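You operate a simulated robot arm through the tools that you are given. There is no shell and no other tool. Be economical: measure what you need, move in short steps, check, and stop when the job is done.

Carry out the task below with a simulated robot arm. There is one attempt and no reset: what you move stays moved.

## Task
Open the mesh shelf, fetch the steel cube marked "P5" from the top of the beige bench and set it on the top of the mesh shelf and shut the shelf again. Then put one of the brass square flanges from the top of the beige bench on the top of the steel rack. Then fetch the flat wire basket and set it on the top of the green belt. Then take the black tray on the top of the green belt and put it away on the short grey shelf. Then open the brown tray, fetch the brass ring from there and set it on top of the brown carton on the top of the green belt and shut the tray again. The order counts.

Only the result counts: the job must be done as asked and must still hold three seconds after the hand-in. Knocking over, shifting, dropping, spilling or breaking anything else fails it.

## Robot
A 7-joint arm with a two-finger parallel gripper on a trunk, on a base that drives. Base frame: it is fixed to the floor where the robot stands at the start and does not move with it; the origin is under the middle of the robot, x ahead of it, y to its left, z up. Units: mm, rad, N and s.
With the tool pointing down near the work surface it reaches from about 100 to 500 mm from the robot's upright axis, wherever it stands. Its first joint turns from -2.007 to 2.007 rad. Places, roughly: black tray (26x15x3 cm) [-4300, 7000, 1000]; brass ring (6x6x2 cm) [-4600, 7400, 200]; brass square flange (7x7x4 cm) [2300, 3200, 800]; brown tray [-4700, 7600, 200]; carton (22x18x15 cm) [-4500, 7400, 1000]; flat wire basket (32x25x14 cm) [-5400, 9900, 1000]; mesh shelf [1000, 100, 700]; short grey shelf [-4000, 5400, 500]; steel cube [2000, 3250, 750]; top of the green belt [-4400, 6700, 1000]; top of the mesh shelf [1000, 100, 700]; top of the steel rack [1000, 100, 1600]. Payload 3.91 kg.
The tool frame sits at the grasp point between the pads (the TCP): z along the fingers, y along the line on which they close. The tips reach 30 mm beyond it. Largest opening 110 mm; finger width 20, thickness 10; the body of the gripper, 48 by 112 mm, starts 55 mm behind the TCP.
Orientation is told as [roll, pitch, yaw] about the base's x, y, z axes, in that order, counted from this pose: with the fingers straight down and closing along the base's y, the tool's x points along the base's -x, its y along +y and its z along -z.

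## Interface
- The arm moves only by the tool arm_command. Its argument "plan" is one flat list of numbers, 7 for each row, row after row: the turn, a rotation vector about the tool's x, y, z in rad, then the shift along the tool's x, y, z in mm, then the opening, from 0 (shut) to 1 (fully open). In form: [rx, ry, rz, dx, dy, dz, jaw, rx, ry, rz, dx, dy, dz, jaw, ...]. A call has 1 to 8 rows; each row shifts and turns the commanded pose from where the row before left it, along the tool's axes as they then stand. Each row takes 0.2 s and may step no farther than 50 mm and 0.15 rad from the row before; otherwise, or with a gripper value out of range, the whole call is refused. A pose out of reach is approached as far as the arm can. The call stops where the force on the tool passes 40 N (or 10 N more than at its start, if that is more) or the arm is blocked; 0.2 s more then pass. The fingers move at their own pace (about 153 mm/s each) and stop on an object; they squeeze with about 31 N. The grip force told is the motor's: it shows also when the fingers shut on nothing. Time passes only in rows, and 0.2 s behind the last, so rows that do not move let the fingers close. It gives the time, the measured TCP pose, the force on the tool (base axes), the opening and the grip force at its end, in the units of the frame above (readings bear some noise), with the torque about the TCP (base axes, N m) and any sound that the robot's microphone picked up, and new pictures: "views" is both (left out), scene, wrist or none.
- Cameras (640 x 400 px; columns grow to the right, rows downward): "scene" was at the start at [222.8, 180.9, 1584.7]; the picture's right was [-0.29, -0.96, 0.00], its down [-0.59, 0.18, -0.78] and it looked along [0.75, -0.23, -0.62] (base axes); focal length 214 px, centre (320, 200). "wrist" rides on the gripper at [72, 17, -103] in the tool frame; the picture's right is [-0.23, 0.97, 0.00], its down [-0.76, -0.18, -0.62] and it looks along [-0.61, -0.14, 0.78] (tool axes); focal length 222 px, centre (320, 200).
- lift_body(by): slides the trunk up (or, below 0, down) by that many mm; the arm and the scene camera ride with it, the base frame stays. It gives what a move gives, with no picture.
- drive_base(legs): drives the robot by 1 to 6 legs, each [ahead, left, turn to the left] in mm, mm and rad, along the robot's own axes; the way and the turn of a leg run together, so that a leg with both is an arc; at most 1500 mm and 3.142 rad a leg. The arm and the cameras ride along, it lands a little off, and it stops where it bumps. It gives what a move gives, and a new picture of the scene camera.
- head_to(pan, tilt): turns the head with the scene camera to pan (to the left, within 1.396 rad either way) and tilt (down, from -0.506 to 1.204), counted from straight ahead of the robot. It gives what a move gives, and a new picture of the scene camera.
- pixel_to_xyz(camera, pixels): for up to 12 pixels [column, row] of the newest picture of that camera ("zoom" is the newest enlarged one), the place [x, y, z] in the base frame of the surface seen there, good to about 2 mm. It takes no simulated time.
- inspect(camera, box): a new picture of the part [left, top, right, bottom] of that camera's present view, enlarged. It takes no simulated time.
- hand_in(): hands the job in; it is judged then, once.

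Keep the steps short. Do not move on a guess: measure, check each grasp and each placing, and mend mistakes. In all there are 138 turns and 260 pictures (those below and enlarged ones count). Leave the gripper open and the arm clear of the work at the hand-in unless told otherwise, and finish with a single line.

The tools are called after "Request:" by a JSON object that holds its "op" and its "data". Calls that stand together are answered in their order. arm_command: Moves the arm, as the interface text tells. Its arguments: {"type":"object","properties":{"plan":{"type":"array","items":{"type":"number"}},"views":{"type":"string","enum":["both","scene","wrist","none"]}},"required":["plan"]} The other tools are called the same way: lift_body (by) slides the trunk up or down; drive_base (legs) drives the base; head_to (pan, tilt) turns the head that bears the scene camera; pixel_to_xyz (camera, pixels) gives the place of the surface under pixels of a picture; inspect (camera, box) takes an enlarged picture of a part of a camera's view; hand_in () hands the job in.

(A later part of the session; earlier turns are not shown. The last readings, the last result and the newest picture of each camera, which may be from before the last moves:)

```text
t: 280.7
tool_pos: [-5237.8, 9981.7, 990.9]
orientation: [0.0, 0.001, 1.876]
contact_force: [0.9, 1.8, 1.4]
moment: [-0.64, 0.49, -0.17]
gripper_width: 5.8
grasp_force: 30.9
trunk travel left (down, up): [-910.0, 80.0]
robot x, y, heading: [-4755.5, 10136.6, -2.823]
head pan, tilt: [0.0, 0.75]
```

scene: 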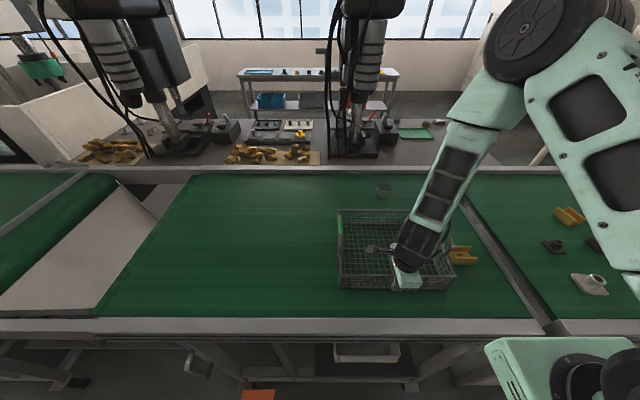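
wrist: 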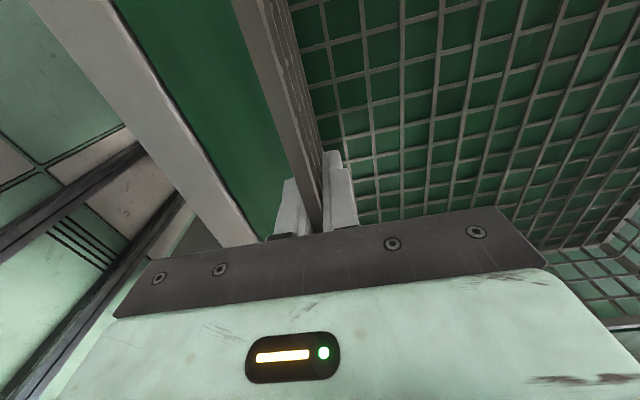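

Wall gripped (5.8 mm). Trial lift of 25 mm, slowly.

Request:
{"op": "arm_command", "data": {"plan": [0, 0, 0, 0, 0, -5, 0, 0, 0, 0, 0, 0, -10, 0, 0, 0, 0, 0, 0, -10, 0, 0, 0, 0, 0, 0, 0, 0]}}

Request:
{"op": "inspect", "data": {"camera": "scene", "box": [320, 190, 490, 310]}}

```text
t: 281.7
tool_pos: [-5238.9, 9981.5, 1015.9]
orientation: [-0.002, 0.0, 1.876]
contact_force: [0.1, -0.1, -3.0]
moment: [0.14, -0.45, 0.01]
gripper_width: 6.1
grasp_force: 31.0
trunk travel left (down, up): [-910.0, 80.0]
robot x, y, heading: [-4756.3, 10129.9, -2.824]
head pan, tilt: [0.0, 0.75]
```

scene: 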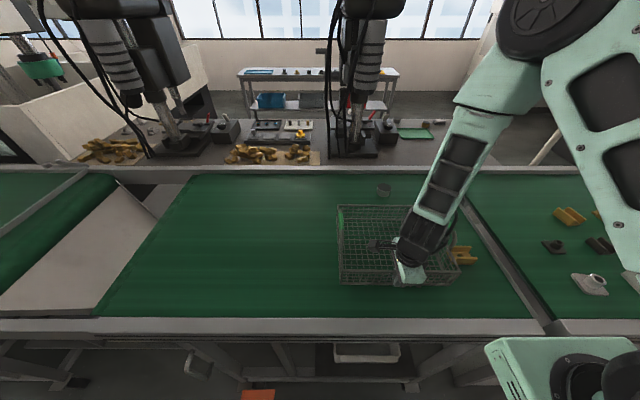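
wrist: 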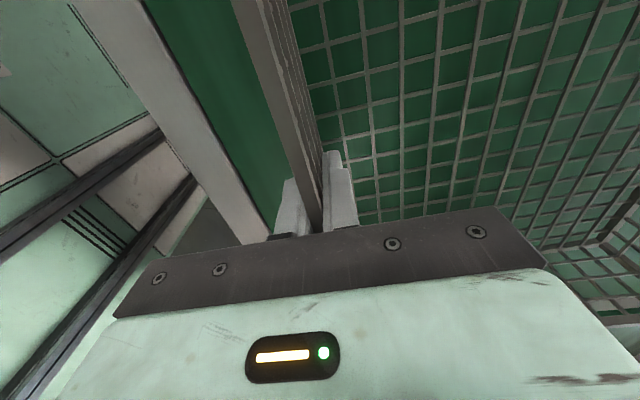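

```text
3.33 times, centred on (405, 250) of scene
```

zoom: 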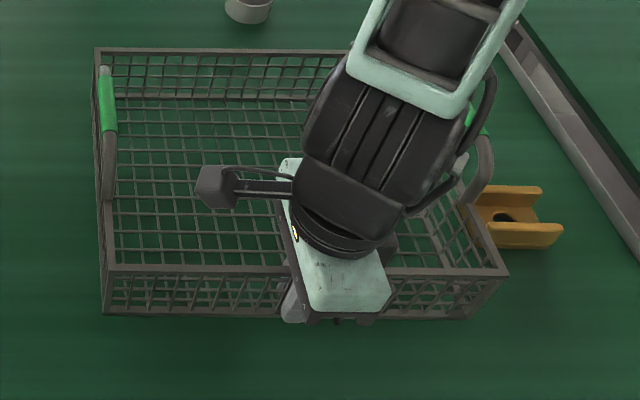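

Only ~3 N: it lifts. I check that it hangs level.

Request:
{"op": "pixel_to_xyz", "data": {"camera": "zoom", "pixels": [[98, 50], [106, 270], [500, 272], [335, 52], [107, 312], [480, 140]]}}

Request:
{"op": "lift_body", "data": {"by": 80}}

```text
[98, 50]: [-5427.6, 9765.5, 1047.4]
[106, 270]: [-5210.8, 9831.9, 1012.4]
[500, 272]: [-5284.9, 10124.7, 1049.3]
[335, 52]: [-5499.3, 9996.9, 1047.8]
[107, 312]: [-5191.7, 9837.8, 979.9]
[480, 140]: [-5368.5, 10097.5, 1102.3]
```

```text
t: 282.9
tool_pos: [-5238.9, 9981.9, 1096.5]
orientation: [0.0, -0.001, 1.876]
contact_force: [0.0, 0.0, -3.0]
moment: [0.15, -0.44, 0.01]
gripper_width: 6.0
grasp_force: 31.1
trunk travel left (down, up): [-990.0, 0.0]
robot x, y, heading: [-4758.4, 10135.2, -2.826]
head pan, tilt: [0.0, 0.75]
```

Level and held. Back off and slide left along the aisle to the first green belt (3760 mm).

Request:
{"op": "drive_base", "data": {"legs": [[-620, 0, 0], [0, 1500, 0], [0, 1500, 0]]}}

Request:
{"op": "head_to", "data": {"pan": 0.35, "tilt": 0.55}}

```text
t: 300.4
tool_pos: [-3687.8, 7326.2, 1095.3]
orientation: [-0.001, 0.0, 1.887]
contact_force: [-0.5, -0.3, -4.5]
moment: [0.15, -0.44, 0.0]
gripper_width: 6.0
grasp_force: 30.9
trunk travel left (down, up): [-990.0, 0.0]
robot x, y, heading: [-3207.4, 7484.9, -2.812]
head pan, tilt: [0.0, 0.75]
```

scene: 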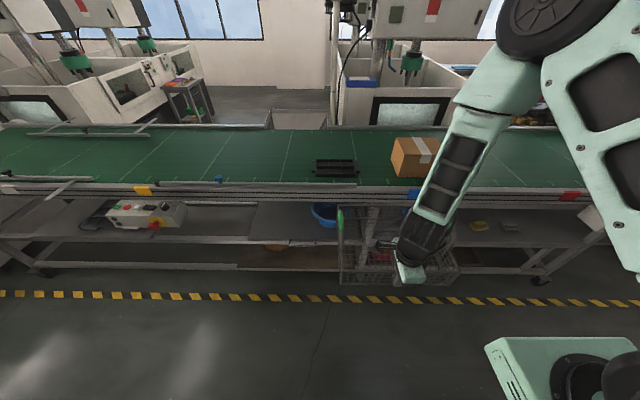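

```text
t: 301.3
tool_pos: [-3688.3, 7326.1, 1094.9]
orientation: [-0.002, 0.001, 1.889]
contact_force: [-0.3, 0.6, -3.5]
moment: [0.12, -0.47, 0.02]
gripper_width: 6.0
grasp_force: 31.3
trunk travel left (down, up): [-990.0, 0.0]
robot x, y, heading: [-3205.7, 7486.2, -2.811]
head pan, tilt: [0.351, 0.55]
```

scene: 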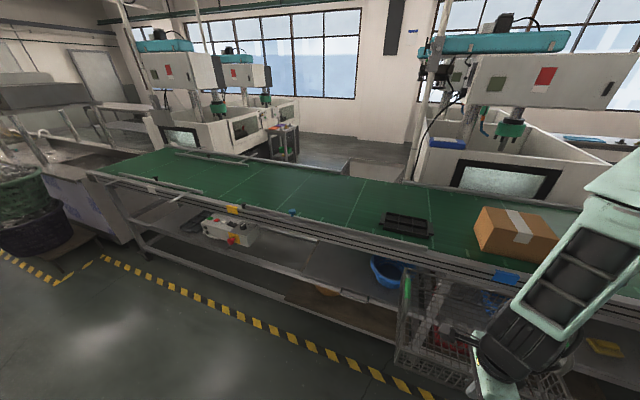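

Good overview. I measure belt edges, tray, carton and front protrusions.

Request:
{"op": "pixel_to_xyz", "data": {"camera": "scene", "pixels": [[380, 225], [390, 212], [432, 220], [480, 245], [340, 235], [300, 215], [360, 185], [280, 195], [210, 240], [235, 240], [330, 290], [330, 345]]}}

Request:
{"op": "inspect", "data": {"camera": "scene", "box": [200, 150, 500, 350]}}

```text
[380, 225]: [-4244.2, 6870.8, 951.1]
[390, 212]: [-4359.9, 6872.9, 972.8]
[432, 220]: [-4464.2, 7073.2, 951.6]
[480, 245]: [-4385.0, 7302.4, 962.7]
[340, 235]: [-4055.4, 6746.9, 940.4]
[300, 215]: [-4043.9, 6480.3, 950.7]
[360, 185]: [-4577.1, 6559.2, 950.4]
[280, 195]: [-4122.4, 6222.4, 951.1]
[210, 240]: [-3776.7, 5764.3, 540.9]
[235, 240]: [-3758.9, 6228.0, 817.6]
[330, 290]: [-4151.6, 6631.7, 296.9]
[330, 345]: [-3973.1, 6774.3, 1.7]
```

```text
2.00 times, centred on (350, 250) of scene
```

zoom: 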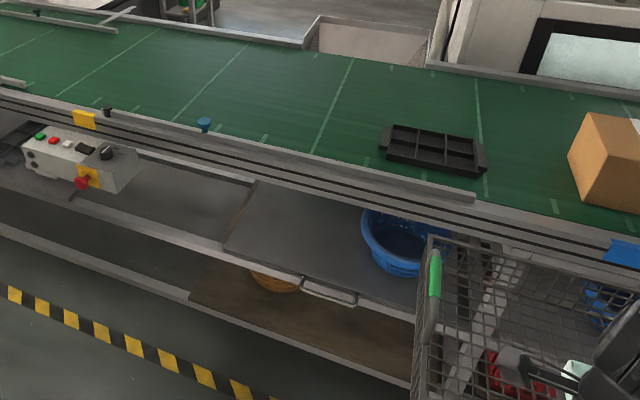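

Request:
{"op": "pixel_to_xyz", "data": {"camera": "zoom", "pixels": [[200, 302], [100, 255], [220, 245], [330, 300], [355, 303], [130, 190], [85, 185], [204, 125], [300, 345], [240, 240], [290, 225], [440, 200]]}}

```text
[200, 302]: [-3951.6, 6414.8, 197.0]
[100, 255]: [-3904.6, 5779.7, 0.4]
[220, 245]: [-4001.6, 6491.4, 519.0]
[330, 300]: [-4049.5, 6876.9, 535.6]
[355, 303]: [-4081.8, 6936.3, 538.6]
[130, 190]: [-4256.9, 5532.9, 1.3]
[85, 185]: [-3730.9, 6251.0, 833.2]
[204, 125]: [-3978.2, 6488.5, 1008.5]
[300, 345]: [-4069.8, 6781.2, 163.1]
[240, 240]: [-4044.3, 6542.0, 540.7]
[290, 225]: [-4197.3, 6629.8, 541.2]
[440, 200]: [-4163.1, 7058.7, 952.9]
```

Free belt area chosen: basket centre lateral ≈7520, 180 mm from the tray. Slide left 590, then ahead 676 (bottom at z≈1053 clears the knob at 1008).

Request:
{"op": "drive_base", "data": {"legs": [[0, 590, 0], [560, 0, 0]]}}

Request:
{"op": "head_to", "data": {"pan": 0.0, "tilt": 0.75}}

```text
t: 307.4
tool_pos: [-4023.0, 6589.6, 1095.5]
orientation: [-0.001, 0.001, 1.89]
contact_force: [0.8, -0.5, -4.0]
moment: [0.18, -0.44, 0.02]
gripper_width: 5.8
grasp_force: 30.6
trunk travel left (down, up): [-990.0, 0.0]
robot x, y, heading: [-3544.3, 6751.8, -2.812]
head pan, tilt: [0.351, 0.55]
```

scene: 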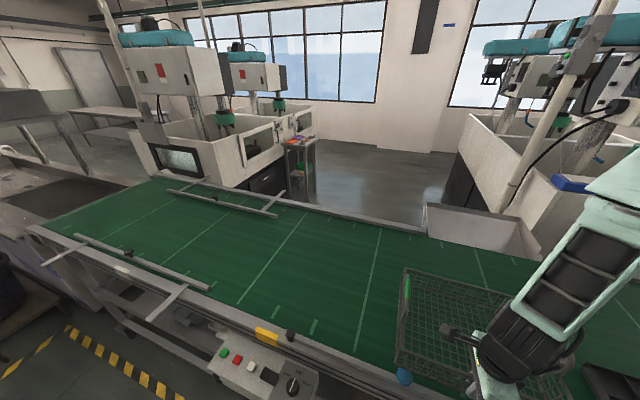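

```text
t: 308.2
tool_pos: [-4023.1, 6588.5, 1095.7]
orientation: [-0.002, 0.0, 1.888]
contact_force: [0.7, 0.8, -4.1]
moment: [0.15, -0.43, 0.01]
gripper_width: 6.1
grasp_force: 31.4
trunk travel left (down, up): [-990.0, 0.0]
robot x, y, heading: [-3542.2, 6750.4, -2.808]
head pan, tilt: [0.0, 0.75]
```

scene: 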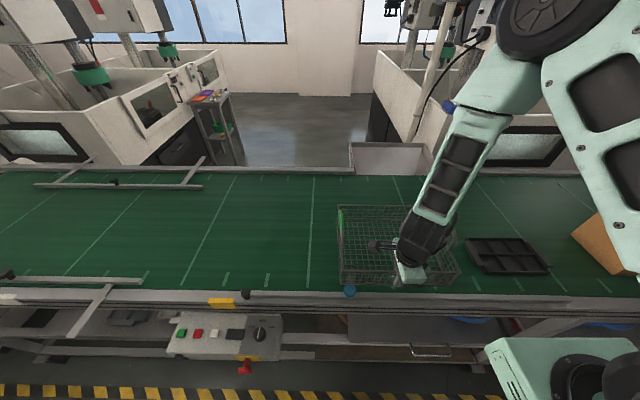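

Drive 115 more, then lower with the trunk to 8 mm above.

Request:
{"op": "drive_base", "data": {"legs": [[118, 0, 0]]}}

Request:
{"op": "lift_body", "data": {"by": -90}}

Request:
{"op": "arm_command", "data": {"plan": [0, 0, 0, 0, 0, 0, 0], "views": "scene"}}

```text
t: 309.5
tool_pos: [-4134.3, 6550.0, 1095.7]
orientation: [-0.002, 0.0, 1.89]
contact_force: [-0.6, 0.1, -3.2]
moment: [0.14, -0.41, 0.03]
gripper_width: 5.9
grasp_force: 31.2
trunk travel left (down, up): [-990.0, 0.0]
robot x, y, heading: [-3656.1, 6714.1, -2.807]
head pan, tilt: [0.0, 0.75]
```

scene: 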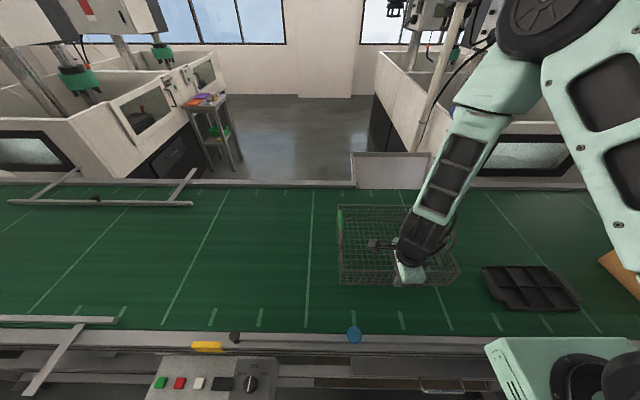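

```text
t: 310.7
tool_pos: [-4134.5, 6551.1, 1005.9]
orientation: [-0.002, 0.0, 1.89]
contact_force: [0.4, -0.1, -4.4]
moment: [0.12, -0.45, -0.01]
gripper_width: 5.9
grasp_force: 31.3
trunk travel left (down, up): [-900.0, 90.0]
robot x, y, heading: [-3651.8, 6711.5, -2.812]
head pan, tilt: [0.0, 0.75]
```

```text
t: 311.1
tool_pos: [-4133.9, 6550.1, 1004.2]
orientation: [-0.001, -0.001, 1.891]
contact_force: [-0.1, -0.2, -3.7]
moment: [0.14, -0.43, 0.0]
gripper_width: 6.2
grasp_force: 30.8
trunk travel left (down, up): [-900.0, 90.0]
robot x, y, heading: [-3654.0, 6712.6, -2.807]
head pan, tilt: [0.0, 0.75]
```

scene: 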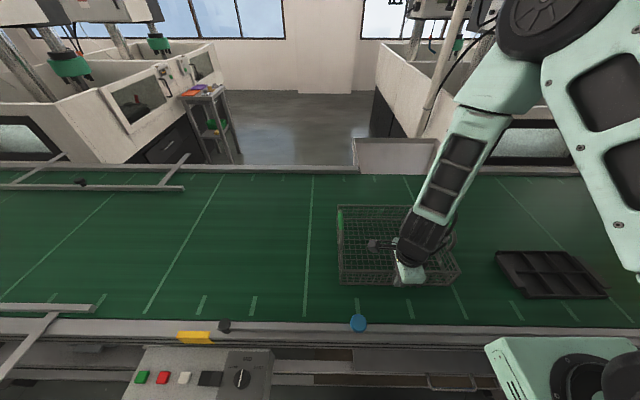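

Lower in small steps until contact.

Request:
{"op": "arm_command", "data": {"plan": [0, 0, 0, 0, 0, 6, 0, 0, 0, 0, 0, 0, 3, 0, 0, 0, 0, 0, 0, 2, 0], "views": "none"}}

```text
t: 311.9
tool_pos: [-4133.3, 6551.3, 994.0]
orientation: [-0.001, 0.0, 1.888]
contact_force: [0.7, -0.8, -3.8]
moment: [0.15, -0.43, 0.01]
gripper_width: 5.9
grasp_force: 30.8
trunk travel left (down, up): [-900.0, 90.0]
robot x, y, heading: [-3653.6, 6712.4, -2.807]
head pan, tilt: [0.0, 0.75]
```

Request:
{"op": "arm_command", "data": {"plan": [0, 0, 0, 0, 0, 1.5, 0, 0, 0, 0, 0, 0, 1.5, 0], "views": "none"}}

```text
t: 312.5
tool_pos: [-4134.4, 6551.2, 993.0]
orientation: [0.0, 0.0, 1.888]
contact_force: [0.4, 3.5, 21.1]
moment: [0.12, 0.03, 0.02]
gripper_width: 6.1
grasp_force: 31.0
trunk travel left (down, up): [-900.0, 90.0]
robot x, y, heading: [-3654.3, 6711.8, -2.806]
head pan, tilt: [0.0, 0.75]
```

Contact, moment gone: basket rests. Open and rise straight up.

Request:
{"op": "arm_command", "data": {"plan": [0, 0, 0, 0, 0, 0, 0.4, 0, 0, 0, 0, 0, 0, 0.4, 0, 0, 0, 0, 0, -20, 0.4, 0, 0, 0, 0, 0, -30, 0.4, 0, 0, 0, 0, 0, -30, 0.4], "views": "wrist"}}

Request:
{"op": "lift_body", "data": {"by": 90}}

Request:
{"op": "drive_base", "data": {"legs": [[-250, 0, 0]]}}

```text
t: 313.7
tool_pos: [-4134.0, 6551.3, 1070.3]
orientation: [-0.004, -0.001, 1.888]
contact_force: [-0.1, 0.7, 0.2]
moment: [-0.03, -0.05, 0.03]
gripper_width: 44.1
grasp_force: 0.0
trunk travel left (down, up): [-900.0, 90.0]
robot x, y, heading: [-3652.4, 6707.7, -2.803]
head pan, tilt: [0.0, 0.75]
```

wrist: 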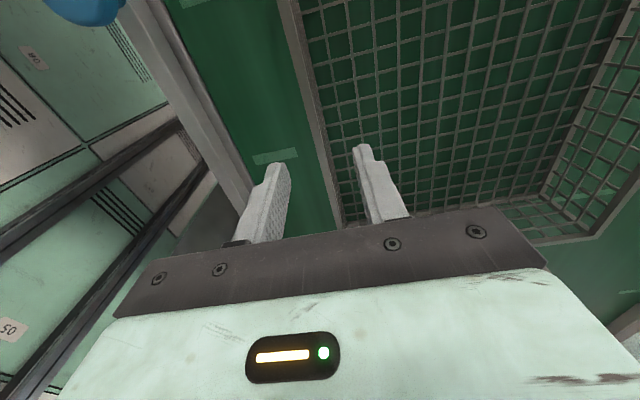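

```text
t: 315.0
tool_pos: [-4133.8, 6550.5, 1160.6]
orientation: [-0.003, -0.001, 1.89]
contact_force: [-0.1, -0.4, 0.3]
moment: [-0.01, -0.01, -0.05]
gripper_width: 44.2
grasp_force: 0.0
trunk travel left (down, up): [-990.0, 0.0]
robot x, y, heading: [-3653.4, 6709.7, -2.809]
head pan, tilt: [0.0, 0.75]
```

```text
t: 316.8
tool_pos: [-3896.4, 6633.5, 1161.2]
orientation: [-0.001, -0.001, 1.888]
contact_force: [-1.4, 0.1, -0.1]
moment: [0.01, -0.05, 0.02]
gripper_width: 44.0
grasp_force: 0.1
trunk travel left (down, up): [-990.0, 0.0]
robot x, y, heading: [-3419.5, 6792.4, -2.812]
head pan, tilt: [0.0, 0.75]
```

scene: 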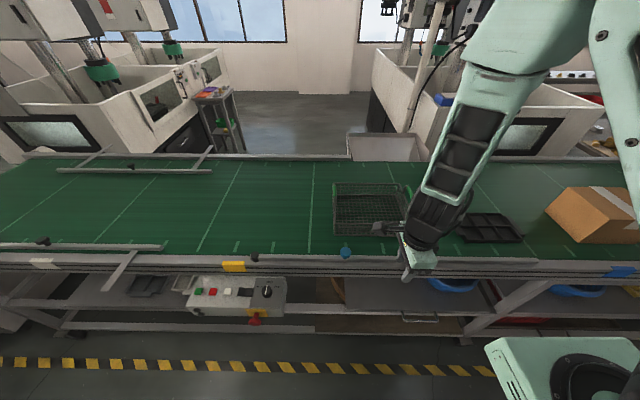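

Basket stands on the belt. Now slide right 465 to face the black tray.

Request:
{"op": "drive_base", "data": {"legs": [[0, -465, -0.01]]}}

Request:
{"op": "inspect", "data": {"camera": "scene", "box": [260, 170, 420, 270]}}

```text
t: 319.6
tool_pos: [-4046.2, 7076.6, 1161.3]
orientation: [-0.003, 0.002, 1.878]
contact_force: [0.1, -1.4, -0.1]
moment: [0.0, -0.03, 0.0]
gripper_width: 44.0
grasp_force: 0.0
trunk travel left (down, up): [-990.0, 0.0]
robot x, y, heading: [-3565.7, 7230.1, -2.824]
head pan, tilt: [0.0, 0.75]
```

scene: 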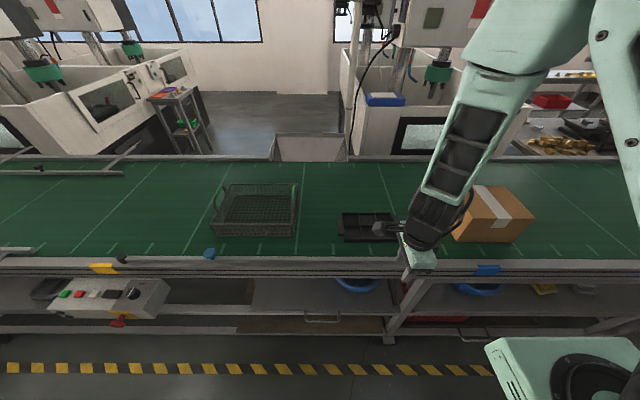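

```text
4.00 times, centred on (340, 220) of scene
```

zoom: 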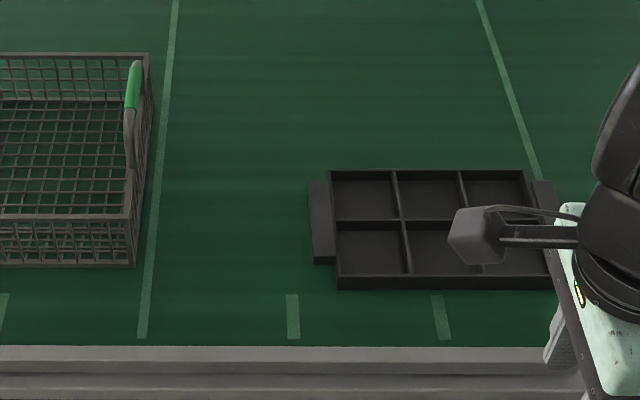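

The tray has cross dividers; a divider (normal along the belt) can be gripped with the tool pitched, which I need because the short grey shelf lies under the belt. First I look at that shelf from here.

Request:
{"op": "head_to", "data": {"pan": 0.95, "tilt": 0.55}}

Request:
{"op": "inspect", "data": {"camera": "scene", "box": [150, 120, 450, 320]}}

```text
t: 320.8
tool_pos: [-4047.0, 7076.7, 1162.0]
orientation: [-0.001, -0.001, 1.879]
contact_force: [-0.8, -0.6, 0.8]
moment: [0.03, 0.0, 0.0]
gripper_width: 44.0
grasp_force: 0.1
trunk travel left (down, up): [-990.0, 0.0]
robot x, y, heading: [-3568.4, 7228.8, -2.826]
head pan, tilt: [0.949, 0.55]
```

scene: 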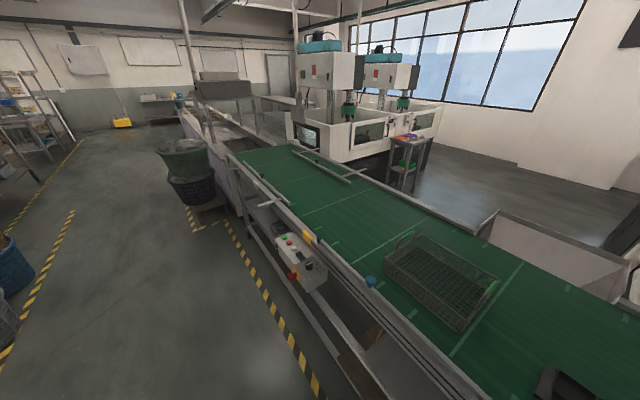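

```text
2.00 times, centred on (300, 220) of scene
```

zoom: 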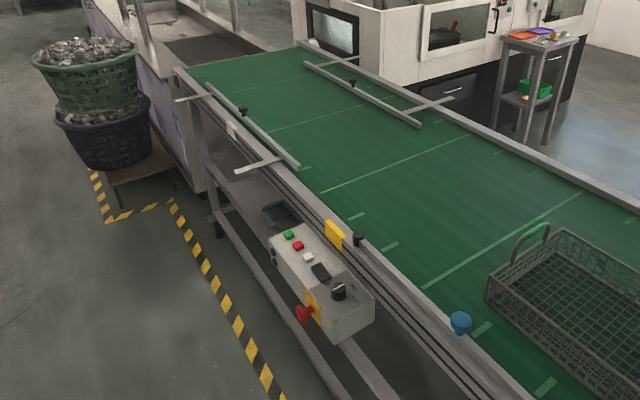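

I turn the tool back (closing along the belt) and pitch it forward 0.6 rad, and look at the tray again.

Request:
{"op": "arm_command", "data": {"plan": [0, 0, -0.15, 0, 0, 0, 0.4, 0, 0, -0.15, 0, 0, 0, 0.4, 0, 0, -0.15, 0, 0, 0, 0.4, 0, 0, -0.15, 0, 0, 0, 0.4, 0, 0, -0.15, 0, 0, 0, 0.4, 0, 0, -0.15, 0, 0, 0, 0.4, 0, 0, -0.15, 0, 0, 0, 0.4, 0, 0, -0.15, 0, 0, 0, 0.4], "views": "none"}}

Request:
{"op": "arm_command", "data": {"plan": [0, 0, -0.15, 0, 0, 0, 0.4, 0, 0, -0.15, 0, 0, 0, 0.4, 0, 0, -0.071, 0, 0, 0, 0.4, 0, -0.15, 0, 0, 0, 0, 0.4, 0, -0.15, 0, 0, 0, 0, 0.4, 0, -0.15, 0, 0, 0, 0, 0.4, 0, -0.15, 0, 0, 0, 0, 0.4], "views": "wrist"}}

Request:
{"op": "head_to", "data": {"pan": 0.0, "tilt": 0.8}}

```text
t: 322.6
tool_pos: [-4048.1, 7077.3, 1162.0]
orientation: [0.0, 0.0, 3.079]
contact_force: [-0.3, -0.3, 0.2]
moment: [0.0, -0.01, 0.04]
gripper_width: 44.2
grasp_force: 0.1
trunk travel left (down, up): [-990.0, 0.0]
robot x, y, heading: [-3567.8, 7229.0, -2.818]
head pan, tilt: [0.949, 0.55]
```

```text
t: 324.2
tool_pos: [-4086.5, 7033.5, 1144.6]
orientation: [0.0, -0.601, -2.833]
contact_force: [0.1, -0.6, 0.4]
moment: [-0.01, 0.01, 0.03]
gripper_width: 43.9
grasp_force: 0.2
out of reach, approached as far as the arm can: row 5, 6, 7
trunk travel left (down, up): [-990.0, 0.0]
robot x, y, heading: [-3565.0, 7229.2, -2.821]
head pan, tilt: [0.949, 0.55]
```

wrist: 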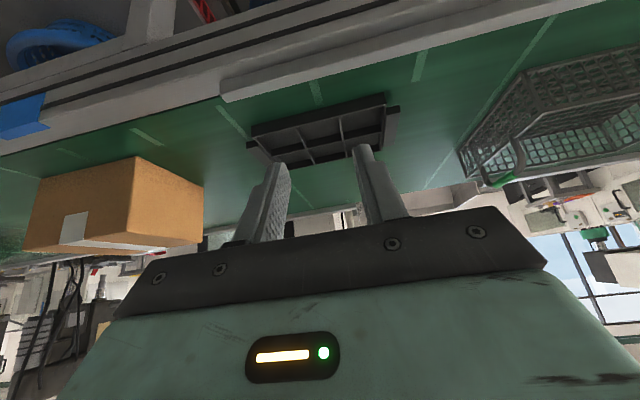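

```text
t: 325.4
tool_pos: [-4086.9, 7032.1, 1144.9]
orientation: [0.0, -0.596, -2.834]
contact_force: [-0.1, -0.4, 0.1]
moment: [0.02, -0.03, -0.03]
gripper_width: 44.0
grasp_force: 0.1
trunk travel left (down, up): [-990.0, 0.0]
robot x, y, heading: [-3565.5, 7225.8, -2.818]
head pan, tilt: [0.0, 0.799]
```

scene: 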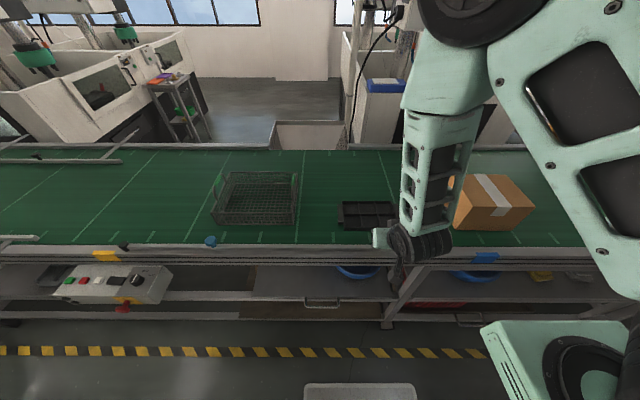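

I zoom the tray in the wrist view and measure its walls and dividers.

Request:
{"op": "inspect", "data": {"camera": "wrist", "box": [235, 85, 411, 175]}}

Request:
{"op": "inspect", "data": {"camera": "scene", "box": [330, 190, 410, 240]}}

Request:
{"op": "pixel_to_xyz", "data": {"camera": "zoom", "pixels": [[120, 100], [145, 280], [60, 130], [75, 240], [305, 100], [320, 190], [330, 280], [120, 190], [300, 280], [430, 280], [240, 310], [340, 230]]}}

```text
3.64 times, centred on (323, 130) of wrist
```

zoom: 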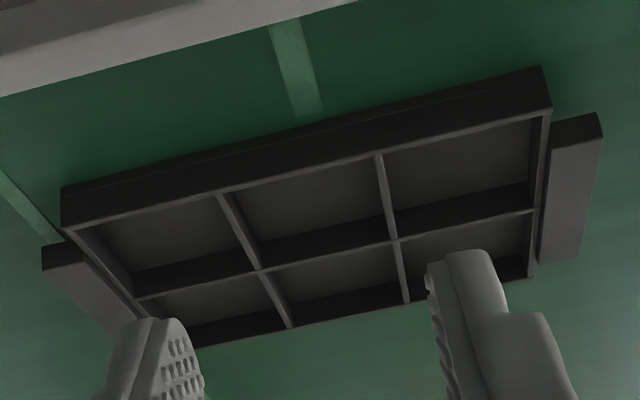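

```text
8.00 times, centred on (370, 215) of scene
```

zoom: 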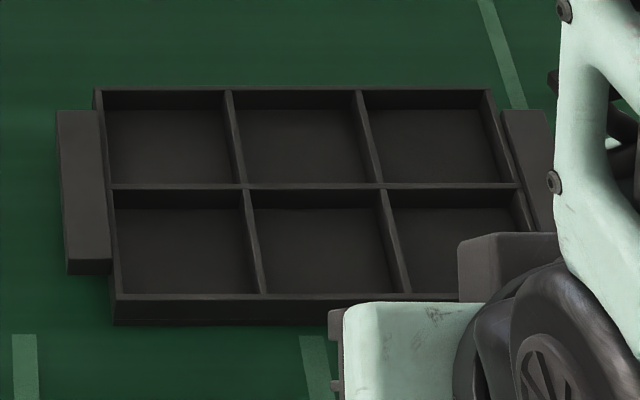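

```text
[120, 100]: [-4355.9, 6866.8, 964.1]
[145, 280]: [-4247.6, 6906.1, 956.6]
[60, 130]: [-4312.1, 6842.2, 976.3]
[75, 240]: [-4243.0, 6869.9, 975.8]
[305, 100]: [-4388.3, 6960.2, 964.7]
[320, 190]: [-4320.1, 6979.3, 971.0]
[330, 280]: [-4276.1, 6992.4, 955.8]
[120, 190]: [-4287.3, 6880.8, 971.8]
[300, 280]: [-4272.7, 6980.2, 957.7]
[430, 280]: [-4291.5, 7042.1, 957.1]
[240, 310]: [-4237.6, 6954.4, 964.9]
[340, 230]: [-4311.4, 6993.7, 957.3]
```

Request:
{"op": "pixel_to_xyz", "data": {"camera": "zoom", "pixels": [[247, 210], [253, 240], [261, 280], [388, 210], [394, 240], [404, 280], [180, 187], [320, 187], [117, 297], [300, 297], [160, 92], [440, 92]]}}

```text
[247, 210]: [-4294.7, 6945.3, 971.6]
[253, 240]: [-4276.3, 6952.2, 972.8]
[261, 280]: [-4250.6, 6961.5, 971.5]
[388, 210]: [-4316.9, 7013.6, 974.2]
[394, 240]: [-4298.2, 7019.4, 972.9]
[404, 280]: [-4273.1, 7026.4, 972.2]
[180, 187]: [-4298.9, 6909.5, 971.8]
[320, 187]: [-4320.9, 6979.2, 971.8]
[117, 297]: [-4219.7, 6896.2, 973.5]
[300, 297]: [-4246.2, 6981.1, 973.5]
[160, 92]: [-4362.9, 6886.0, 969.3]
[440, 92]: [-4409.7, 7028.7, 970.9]
```

Divider tops z≈972, compartment floor z≈956. I'll grip the left cross divider in the near row at about (-4266,6956), TCP z 989. First move the arm out 60 mm to bring the commanded pose back within reach.

Request:
{"op": "arm_command", "data": {"plan": [0, 0, 0, -25, 0, 17, 0.4, 0, 0, 0, -25, 0, 17, 0.4], "views": "none"}}

```text
t: 326.0
tool_pos: [-4143.0, 7014.2, 1145.0]
orientation: [-0.002, -0.595, -2.834]
contact_force: [0.1, -0.2, 0.2]
moment: [-0.02, 0.01, -0.01]
gripper_width: 44.2
grasp_force: 0.0
trunk travel left (down, up): [-990.0, 0.0]
robot x, y, heading: [-3559.7, 7228.5, -2.822]
head pan, tilt: [0.0, 0.799]
```

Request:
{"op": "drive_base", "data": {"legs": [[135, 17, 0]]}}

Request:
{"op": "lift_body", "data": {"by": -105}}

Request:
{"op": "arm_command", "data": {"plan": [0, 0, 0, 0, 0, 0, 0.4]}}

```text
t: 327.3
tool_pos: [-4266.4, 6956.0, 1145.1]
orientation: [0.0, -0.595, -2.836]
contact_force: [0.9, -0.7, 0.4]
moment: [0.02, 0.0, -0.01]
gripper_width: 43.9
grasp_force: 0.0
trunk travel left (down, up): [-990.0, 0.0]
robot x, y, heading: [-3685.0, 7168.4, -2.825]
head pan, tilt: [0.0, 0.799]
```

scene: 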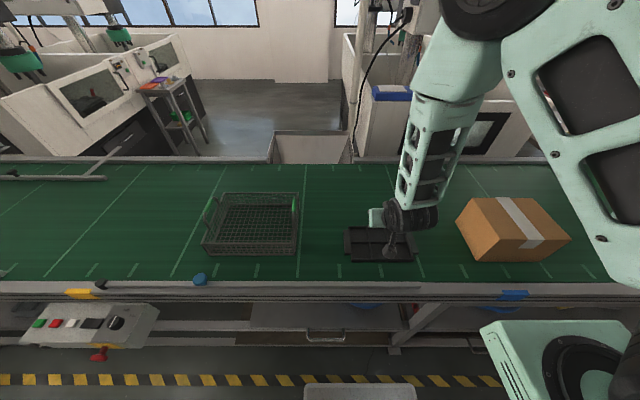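

```text
t: 328.7
tool_pos: [-4267.2, 6956.6, 1040.0]
orientation: [0.0, -0.598, -2.837]
contact_force: [0.4, 0.8, 0.5]
moment: [0.02, 0.02, 0.01]
gripper_width: 43.8
grasp_force: 0.0
trunk travel left (down, up): [-885.0, 105.0]
robot x, y, heading: [-3687.6, 7173.3, -2.819]
head pan, tilt: [0.0, 0.799]
```

```text
t: 329.1
tool_pos: [-4267.7, 6956.9, 1039.3]
orientation: [-0.001, -0.597, -2.836]
contact_force: [-0.4, 1.1, -0.4]
moment: [-0.01, -0.02, 0.02]
gripper_width: 44.0
grasp_force: 0.2
trunk travel left (down, up): [-885.0, 105.0]
robot x, y, heading: [-3689.3, 7166.4, -2.83]
head pan, tilt: [0.0, 0.799]
```

scene: 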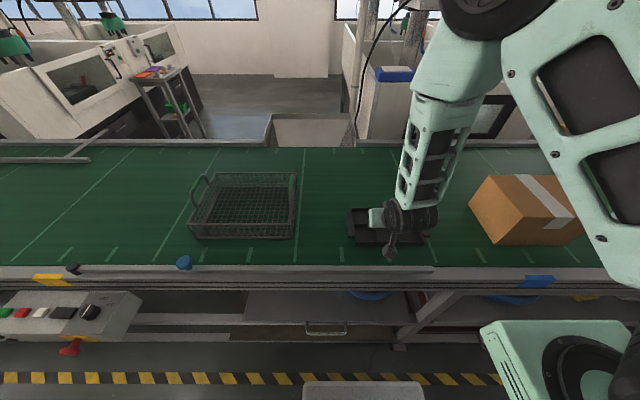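
wrist: 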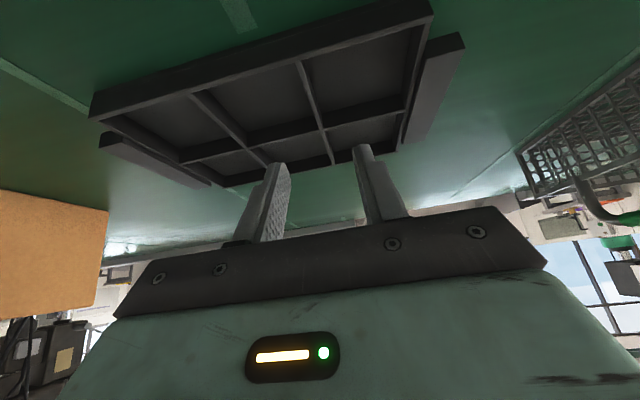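

Divider lies midway between the fingers. Lower 50 mm vertically in steps.

Request:
{"op": "arm_command", "data": {"plan": [0, 0, 0, 14, 0, 20.7, 0.4, 0, 0, 0, 8.4, 0, 12.4, 0.4, 0, 0, 0, 5, 0, 7.4, 0.4]}}

Request:
{"op": "inspect", "data": {"camera": "wrist", "box": [200, 20, 440, 220]}}

```text
t: 329.9
tool_pos: [-4267.0, 6956.3, 990.5]
orientation: [0.0, -0.598, -2.838]
contact_force: [0.2, 0.4, 0.3]
moment: [0.02, -0.01, 0.01]
gripper_width: 43.9
grasp_force: 0.0
trunk travel left (down, up): [-885.0, 105.0]
robot x, y, heading: [-3688.6, 7170.5, -2.821]
head pan, tilt: [0.0, 0.799]
```

scene: 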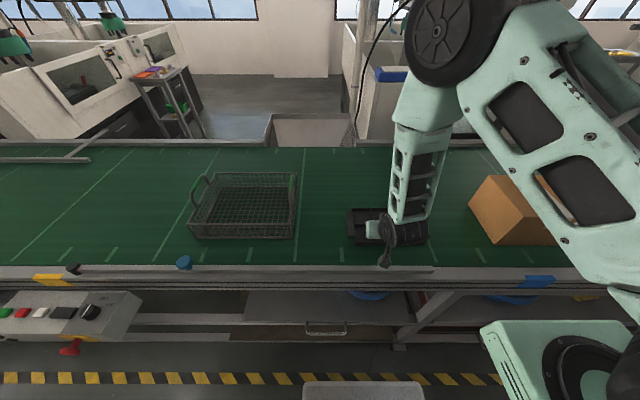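
wrist: 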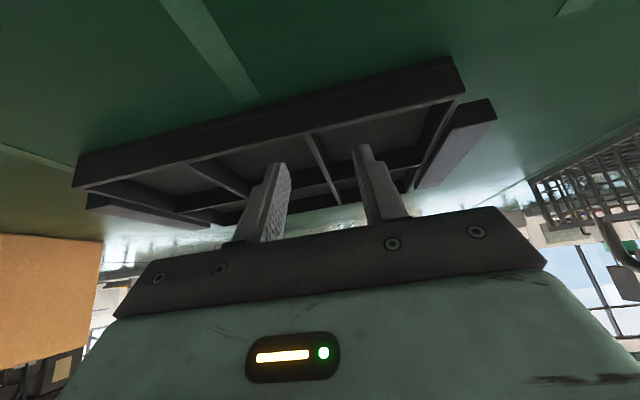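

```text
2.00 times, centred on (320, 120) of wrist
```

zoom: 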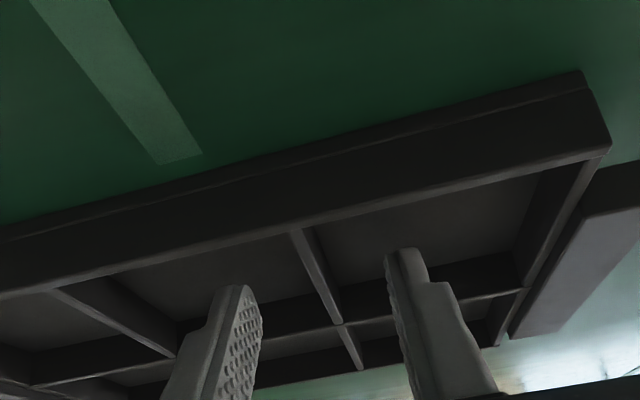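

Both fingers are in the compartments beside the divider. Close.

Request:
{"op": "arm_command", "data": {"plan": [0, 0, 0, 0, 0, 0, 0.2, 0, 0, 0, 0, 0, 0, 0, 0, 0, 0, 0, 0, 0, 0], "views": "wrist"}}

Request:
{"op": "arm_command", "data": {"plan": [0, 0, 0, -5.6, 0, -8.3, 0, 0, 0, 0, -11.2, 0, -16.5, 0, 0, 0, 0, 0, 0, 0, 0]}}

Request:
{"op": "inspect", "data": {"camera": "scene", "box": [330, 180, 450, 260]}}

```text
t: 330.7
tool_pos: [-4267.4, 6955.2, 991.9]
orientation: [0.0, -0.597, -2.836]
contact_force: [0.0, -1.5, -0.1]
moment: [-0.02, 0.02, 0.32]
gripper_width: 3.1
grasp_force: 30.7
trunk travel left (down, up): [-885.0, 105.0]
robot x, y, heading: [-3688.4, 7169.1, -2.822]
head pan, tilt: [0.0, 0.799]
```

wrist: 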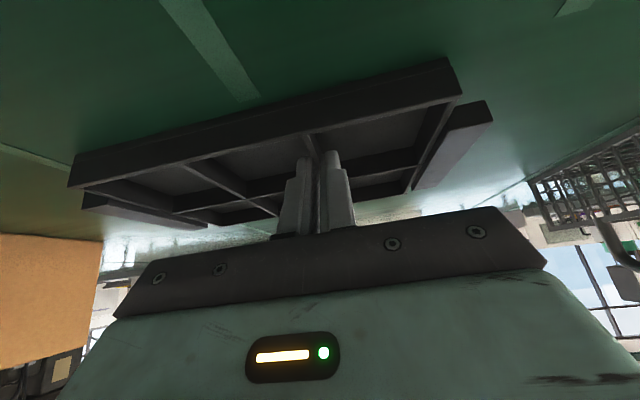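

```text
t: 331.5
tool_pos: [-4267.3, 6956.0, 1020.8]
orientation: [0.001, -0.597, -2.836]
contact_force: [-0.5, 1.0, -2.1]
moment: [-0.06, -0.09, -0.03]
gripper_width: 3.2
grasp_force: 30.8
trunk travel left (down, up): [-885.0, 105.0]
robot x, y, heading: [-3685.8, 7170.5, -2.827]
head pan, tilt: [0.0, 0.799]
```

scene: 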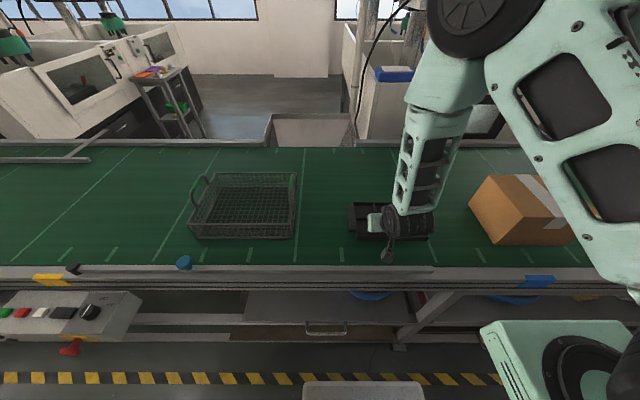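
wrist: 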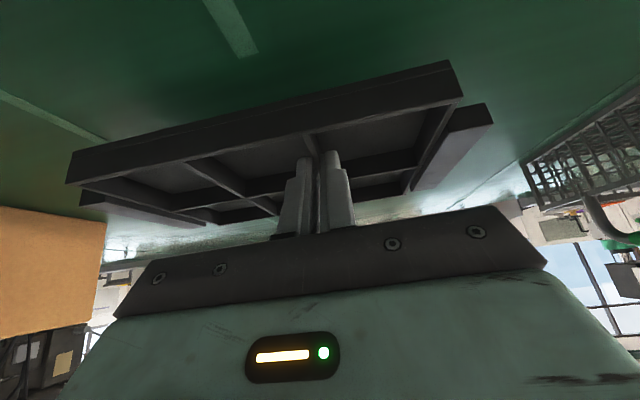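

```text
5.00 times, centred on (390, 220) of scene
```

zoom: 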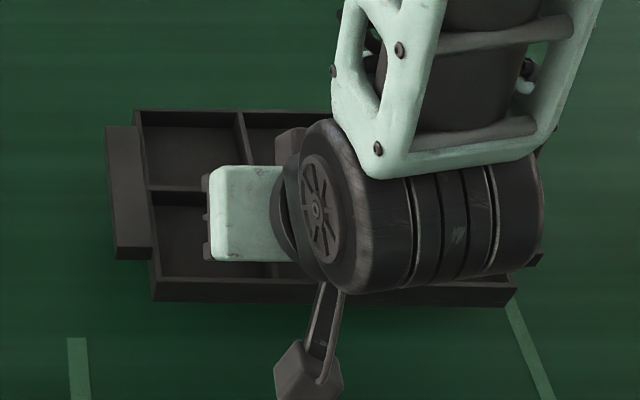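

Tray held (2.1 N, level). Lift 100, back off, and slide left to view the short grey shelf.

Request:
{"op": "lift_body", "data": {"by": 100}}

Request:
{"op": "drive_base", "data": {"legs": [[-480, 0, 0], [0, 1500, 0]]}}

Request:
{"op": "lift_body", "data": {"by": -500}}

Request:
{"op": "head_to", "data": {"pan": 0.0, "tilt": 0.45}}

```text
t: 332.8
tool_pos: [-4266.3, 6955.8, 1121.2]
orientation: [0.0, -0.597, -2.836]
contact_force: [-0.8, -0.2, -1.9]
moment: [-0.05, -0.1, 0.02]
gripper_width: 3.6
grasp_force: 31.0
trunk travel left (down, up): [-985.0, 5.0]
robot x, y, heading: [-3690.4, 7173.5, -2.823]
head pan, tilt: [0.0, 0.799]
```

```text
t: 342.7
tool_pos: [-3342.6, 5672.1, 1120.4]
orientation: [0.002, -0.596, -2.839]
contact_force: [-0.3, -0.1, -1.5]
moment: [-0.05, -0.09, 0.01]
gripper_width: 3.4
grasp_force: 31.2
trunk travel left (down, up): [-985.0, 5.0]
robot x, y, heading: [-2762.3, 5883.1, -2.824]
head pan, tilt: [0.0, 0.799]
```

scene: 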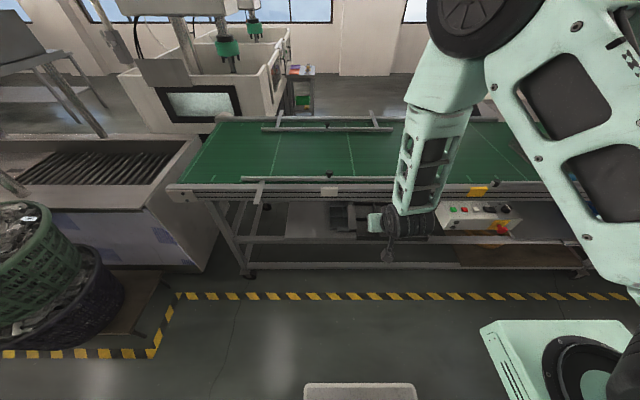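

```text
refused: -500 is not a number from -400 to 400
```

```text
t: 343.6
tool_pos: [-3343.2, 5672.3, 1121.6]
orientation: [0.001, -0.598, -2.836]
contact_force: [0.3, -0.6, -2.0]
moment: [-0.03, -0.07, -0.03]
gripper_width: 3.5
grasp_force: 31.3
trunk travel left (down, up): [-985.0, 5.0]
robot x, y, heading: [-2764.9, 5885.0, -2.825]
head pan, tilt: [0.0, 0.45]
```

scene: 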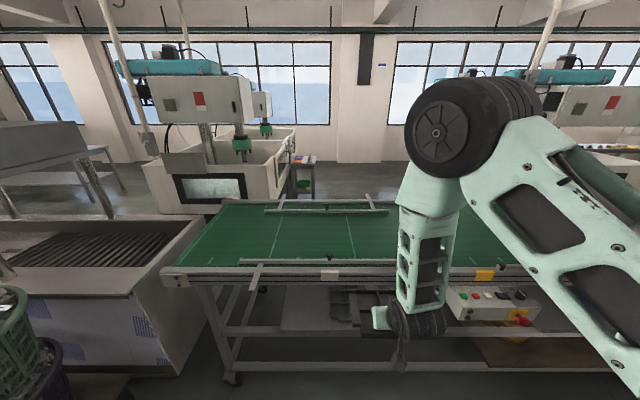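

Request:
{"op": "lift_body", "data": {"by": -380}}

Request:
{"op": "head_to", "data": {"pan": 0.15, "tilt": 0.5}}

Request:
{"op": "inspect", "data": {"camera": "scene", "box": [200, 160, 500, 340]}}

```text
t: 347.2
tool_pos: [-3343.8, 5673.9, 740.9]
orientation: [-0.001, -0.597, -2.839]
contact_force: [-0.1, 0.5, -1.9]
moment: [-0.02, -0.07, 0.01]
gripper_width: 3.3
grasp_force: 31.4
trunk travel left (down, up): [-605.0, 385.0]
robot x, y, heading: [-2761.7, 5884.8, -2.825]
head pan, tilt: [0.0, 0.45]
```

```text
t: 347.9
tool_pos: [-3344.1, 5672.9, 741.0]
orientation: [-0.001, -0.597, -2.841]
contact_force: [0.7, -0.5, -1.4]
moment: [-0.06, -0.07, -0.01]
gripper_width: 3.3
grasp_force: 30.6
trunk travel left (down, up): [-605.0, 385.0]
robot x, y, heading: [-2767.7, 5882.9, -2.82]
head pan, tilt: [0.15, 0.499]
```

scene: 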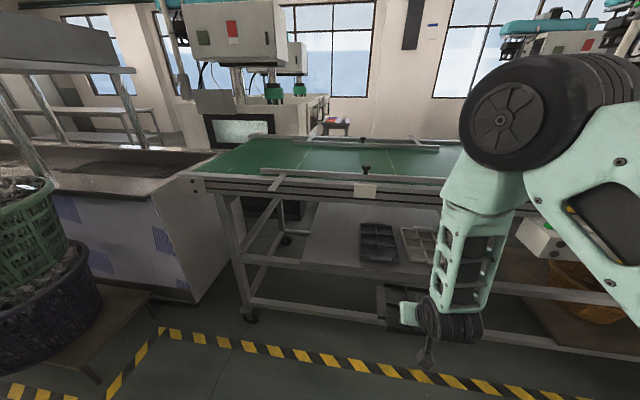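

```text
2.13 times, centred on (350, 250) of scene
```

zoom: 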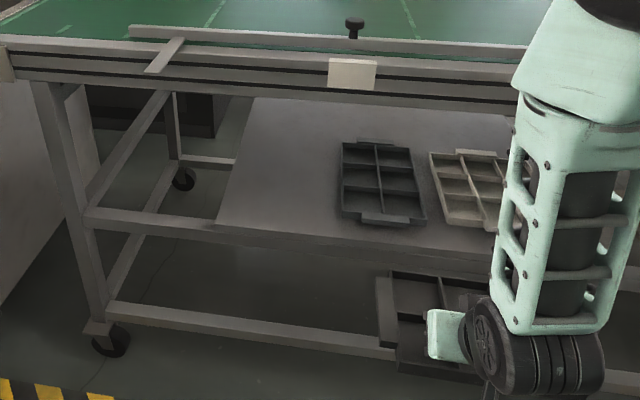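

The short grey shelf has a free left part. Measure.

Request:
{"op": "pixel_to_xyz", "data": {"camera": "zoom", "pixels": [[225, 222], [255, 105], [340, 212], [345, 150], [300, 235], [300, 90], [280, 180], [420, 220], [500, 235], [300, 247], [200, 82], [330, 225]]}}

```text
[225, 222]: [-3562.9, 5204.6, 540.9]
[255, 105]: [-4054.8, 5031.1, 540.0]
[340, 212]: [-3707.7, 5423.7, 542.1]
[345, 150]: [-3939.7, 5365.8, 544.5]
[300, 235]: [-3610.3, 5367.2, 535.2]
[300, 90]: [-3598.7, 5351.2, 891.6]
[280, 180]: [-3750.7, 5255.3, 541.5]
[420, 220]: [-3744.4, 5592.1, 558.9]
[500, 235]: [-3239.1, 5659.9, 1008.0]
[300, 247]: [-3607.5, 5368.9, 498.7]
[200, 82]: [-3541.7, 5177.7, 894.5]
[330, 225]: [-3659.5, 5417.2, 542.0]
```

Shelf surface z 541; free patch lateral 6055–6310 (255 mm) × 520 deep, so the 260 mm tray must go lengthwise inward like its neighbours. That means turning it 90° on the belt and regripping its middle divider. I check how the forearm leans.

Request:
{"op": "pixel_to_xyz", "data": {"camera": "scene", "pixels": [[470, 320], [460, 270], [475, 220], [490, 180], [500, 120], [430, 330]]}}

```text
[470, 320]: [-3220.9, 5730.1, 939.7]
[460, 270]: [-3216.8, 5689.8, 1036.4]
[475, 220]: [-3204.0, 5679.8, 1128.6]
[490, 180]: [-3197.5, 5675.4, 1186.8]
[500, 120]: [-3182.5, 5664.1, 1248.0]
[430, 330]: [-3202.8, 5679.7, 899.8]
```

Forearm is near vertical at this reach; with longer reach it will lean back enough. Now raise, slide right to a free belt stretch (lateral ≈6900), then turn the held tray 90° about the vertical in free air.

Request:
{"op": "lift_body", "data": {"by": 380}}

Request:
{"op": "drive_base", "data": {"legs": [[0, -470, 0]]}}

Request:
{"op": "arm_command", "data": {"plan": [-0.085, 0, -0.1235, 0, 0, 0, 0, -0.085, 0, -0.1235, 0, 0, 0, 0, -0.085, 0, -0.1235, 0, 0, 0, 0, -0.085, 0, -0.1235, 0, 0, 0, 0, -0.085, 0, -0.1235, 0, 0, 0, 0, -0.085, 0, -0.1235, 0, 0, 0, 0, -0.085, 0, -0.1235, 0, 0, 0, 0, -0.085, 0, -0.1235, 0, 0, 0, 0], "views": "none"}}

```text
t: 351.6
tool_pos: [-3343.4, 5673.3, 1121.4]
orientation: [0.0, -0.597, -2.84]
contact_force: [-0.3, 0.0, -1.9]
moment: [-0.04, -0.14, 0.01]
gripper_width: 3.6
grasp_force: 30.6
trunk travel left (down, up): [-985.0, 5.0]
robot x, y, heading: [-2763.4, 5886.5, -2.82]
head pan, tilt: [0.15, 0.499]
```

```text
t: 354.4
tool_pos: [-3490.3, 6115.8, 1122.6]
orientation: [0.001, -0.596, -2.836]
contact_force: [-0.2, -0.2, -2.3]
moment: [-0.02, -0.06, 0.0]
gripper_width: 3.4
grasp_force: 31.5
trunk travel left (down, up): [-985.0, 5.0]
robot x, y, heading: [-2915.1, 6335.6, -2.823]
head pan, tilt: [0.15, 0.499]
```

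scene: 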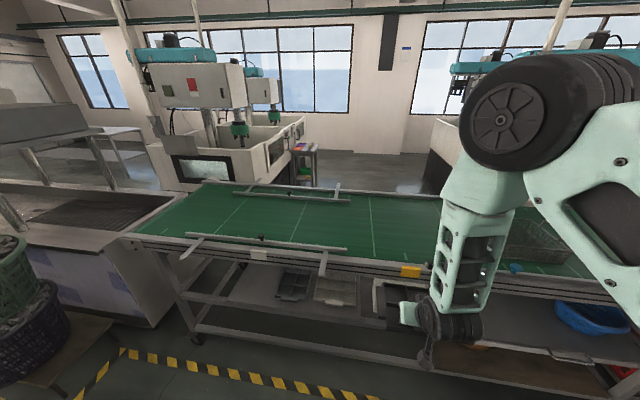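

```text
t: 356.2
tool_pos: [-3489.3, 6116.7, 1120.4]
orientation: [0.006, -0.6, -1.639]
contact_force: [0.0, 0.1, -2.4]
moment: [0.11, -0.08, 0.02]
gripper_width: 3.6
grasp_force: 30.7
trunk travel left (down, up): [-985.0, 5.0]
robot x, y, heading: [-2912.9, 6334.3, -2.819]
head pan, tilt: [0.15, 0.499]
```

Turning works. Finish the turn to 90°, then drive over the belt.

Request:
{"op": "arm_command", "data": {"plan": [-0.085, 0, -0.1235, 0, 0, 0, 0, -0.085, 0, -0.1235, 0, 0, 0, 0, -0.0503, 0, -0.0734, 0, 0, 0, 0], "views": "none"}}

Request:
{"op": "drive_base", "data": {"legs": [[479, 0, 0]]}}

Request:
{"op": "head_to", "data": {"pan": 0.0, "tilt": 0.8}}

```text
t: 357.0
tool_pos: [-3490.3, 6117.2, 1121.7]
orientation: [0.006, -0.604, -1.25]
contact_force: [0.7, 0.2, -2.4]
moment: [0.12, -0.04, 0.01]
gripper_width: 3.1
grasp_force: 31.4
trunk travel left (down, up): [-985.0, 5.0]
robot x, y, heading: [-2910.0, 6335.1, -2.821]
head pan, tilt: [0.15, 0.499]
```

```text
t: 359.8
tool_pos: [-3939.0, 5966.4, 1121.3]
orientation: [0.006, -0.603, -1.246]
contact_force: [0.0, 0.4, -2.2]
moment: [0.12, -0.05, 0.03]
gripper_width: 3.2
grasp_force: 30.7
trunk travel left (down, up): [-985.0, 5.0]
robot x, y, heading: [-3360.8, 6182.8, -2.818]
head pan, tilt: [0.15, 0.499]
```

scene: 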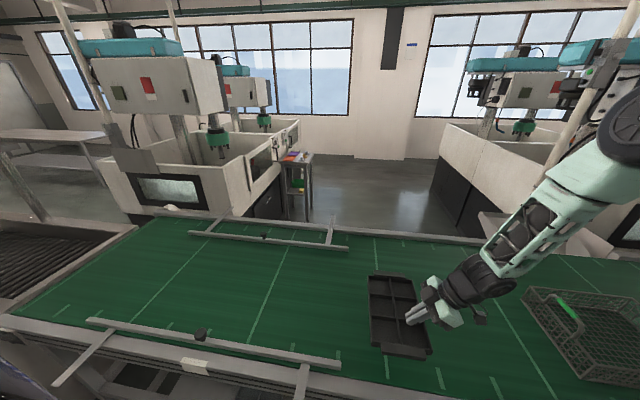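

```text
t: 360.6
tool_pos: [-3938.8, 5965.9, 1123.4]
orientation: [0.005, -0.603, -1.248]
contact_force: [0.9, 0.8, -1.9]
moment: [0.12, -0.05, 0.01]
gripper_width: 3.4
grasp_force: 31.3
trunk travel left (down, up): [-985.0, 5.0]
robot x, y, heading: [-3360.7, 6183.0, -2.818]
head pan, tilt: [0.0, 0.799]
```

scene: 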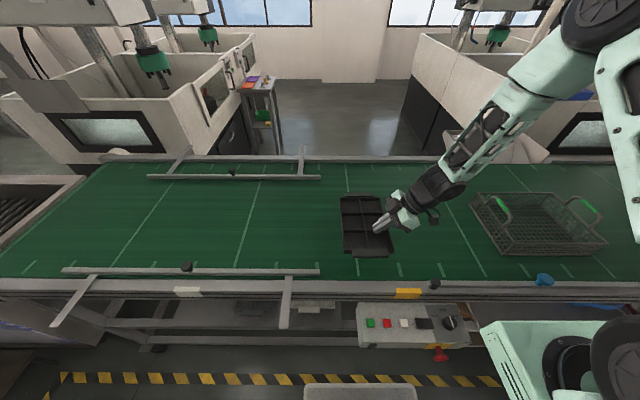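

The tray is turned and over a clear belt patch. Lower.

Request:
{"op": "lift_body", "data": {"by": -122}}

Request:
{"op": "arm_command", "data": {"plan": [0, 0, 0, 2.3, 0, 3.3, 0, 0, 0, 0, 1.1, 0, 1.65, 0, 0, 0, 0, 0.85, 0, 1.25, 0, 0, 0, 0, 0.85, 0, 1.25, 0], "views": "none"}}

```text
t: 362.2
tool_pos: [-3938.5, 5965.7, 999.5]
orientation: [0.004, -0.605, -1.248]
contact_force: [0.1, -0.3, -1.8]
moment: [0.11, -0.06, 0.01]
gripper_width: 3.5
grasp_force: 31.1
trunk travel left (down, up): [-863.0, 127.0]
robot x, y, heading: [-3361.4, 6181.6, -2.819]
head pan, tilt: [0.0, 0.799]
```

```text
t: 363.2
tool_pos: [-3938.8, 5965.8, 990.6]
orientation: [0.003, -0.604, -1.246]
contact_force: [-0.5, 3.5, 16.8]
moment: [0.52, 0.19, 0.02]
gripper_width: 3.5
grasp_force: 31.4
trunk travel left (down, up): [-863.0, 127.0]
robot x, y, heading: [-3360.4, 6181.0, -2.824]
head pan, tilt: [0.0, 0.799]
```

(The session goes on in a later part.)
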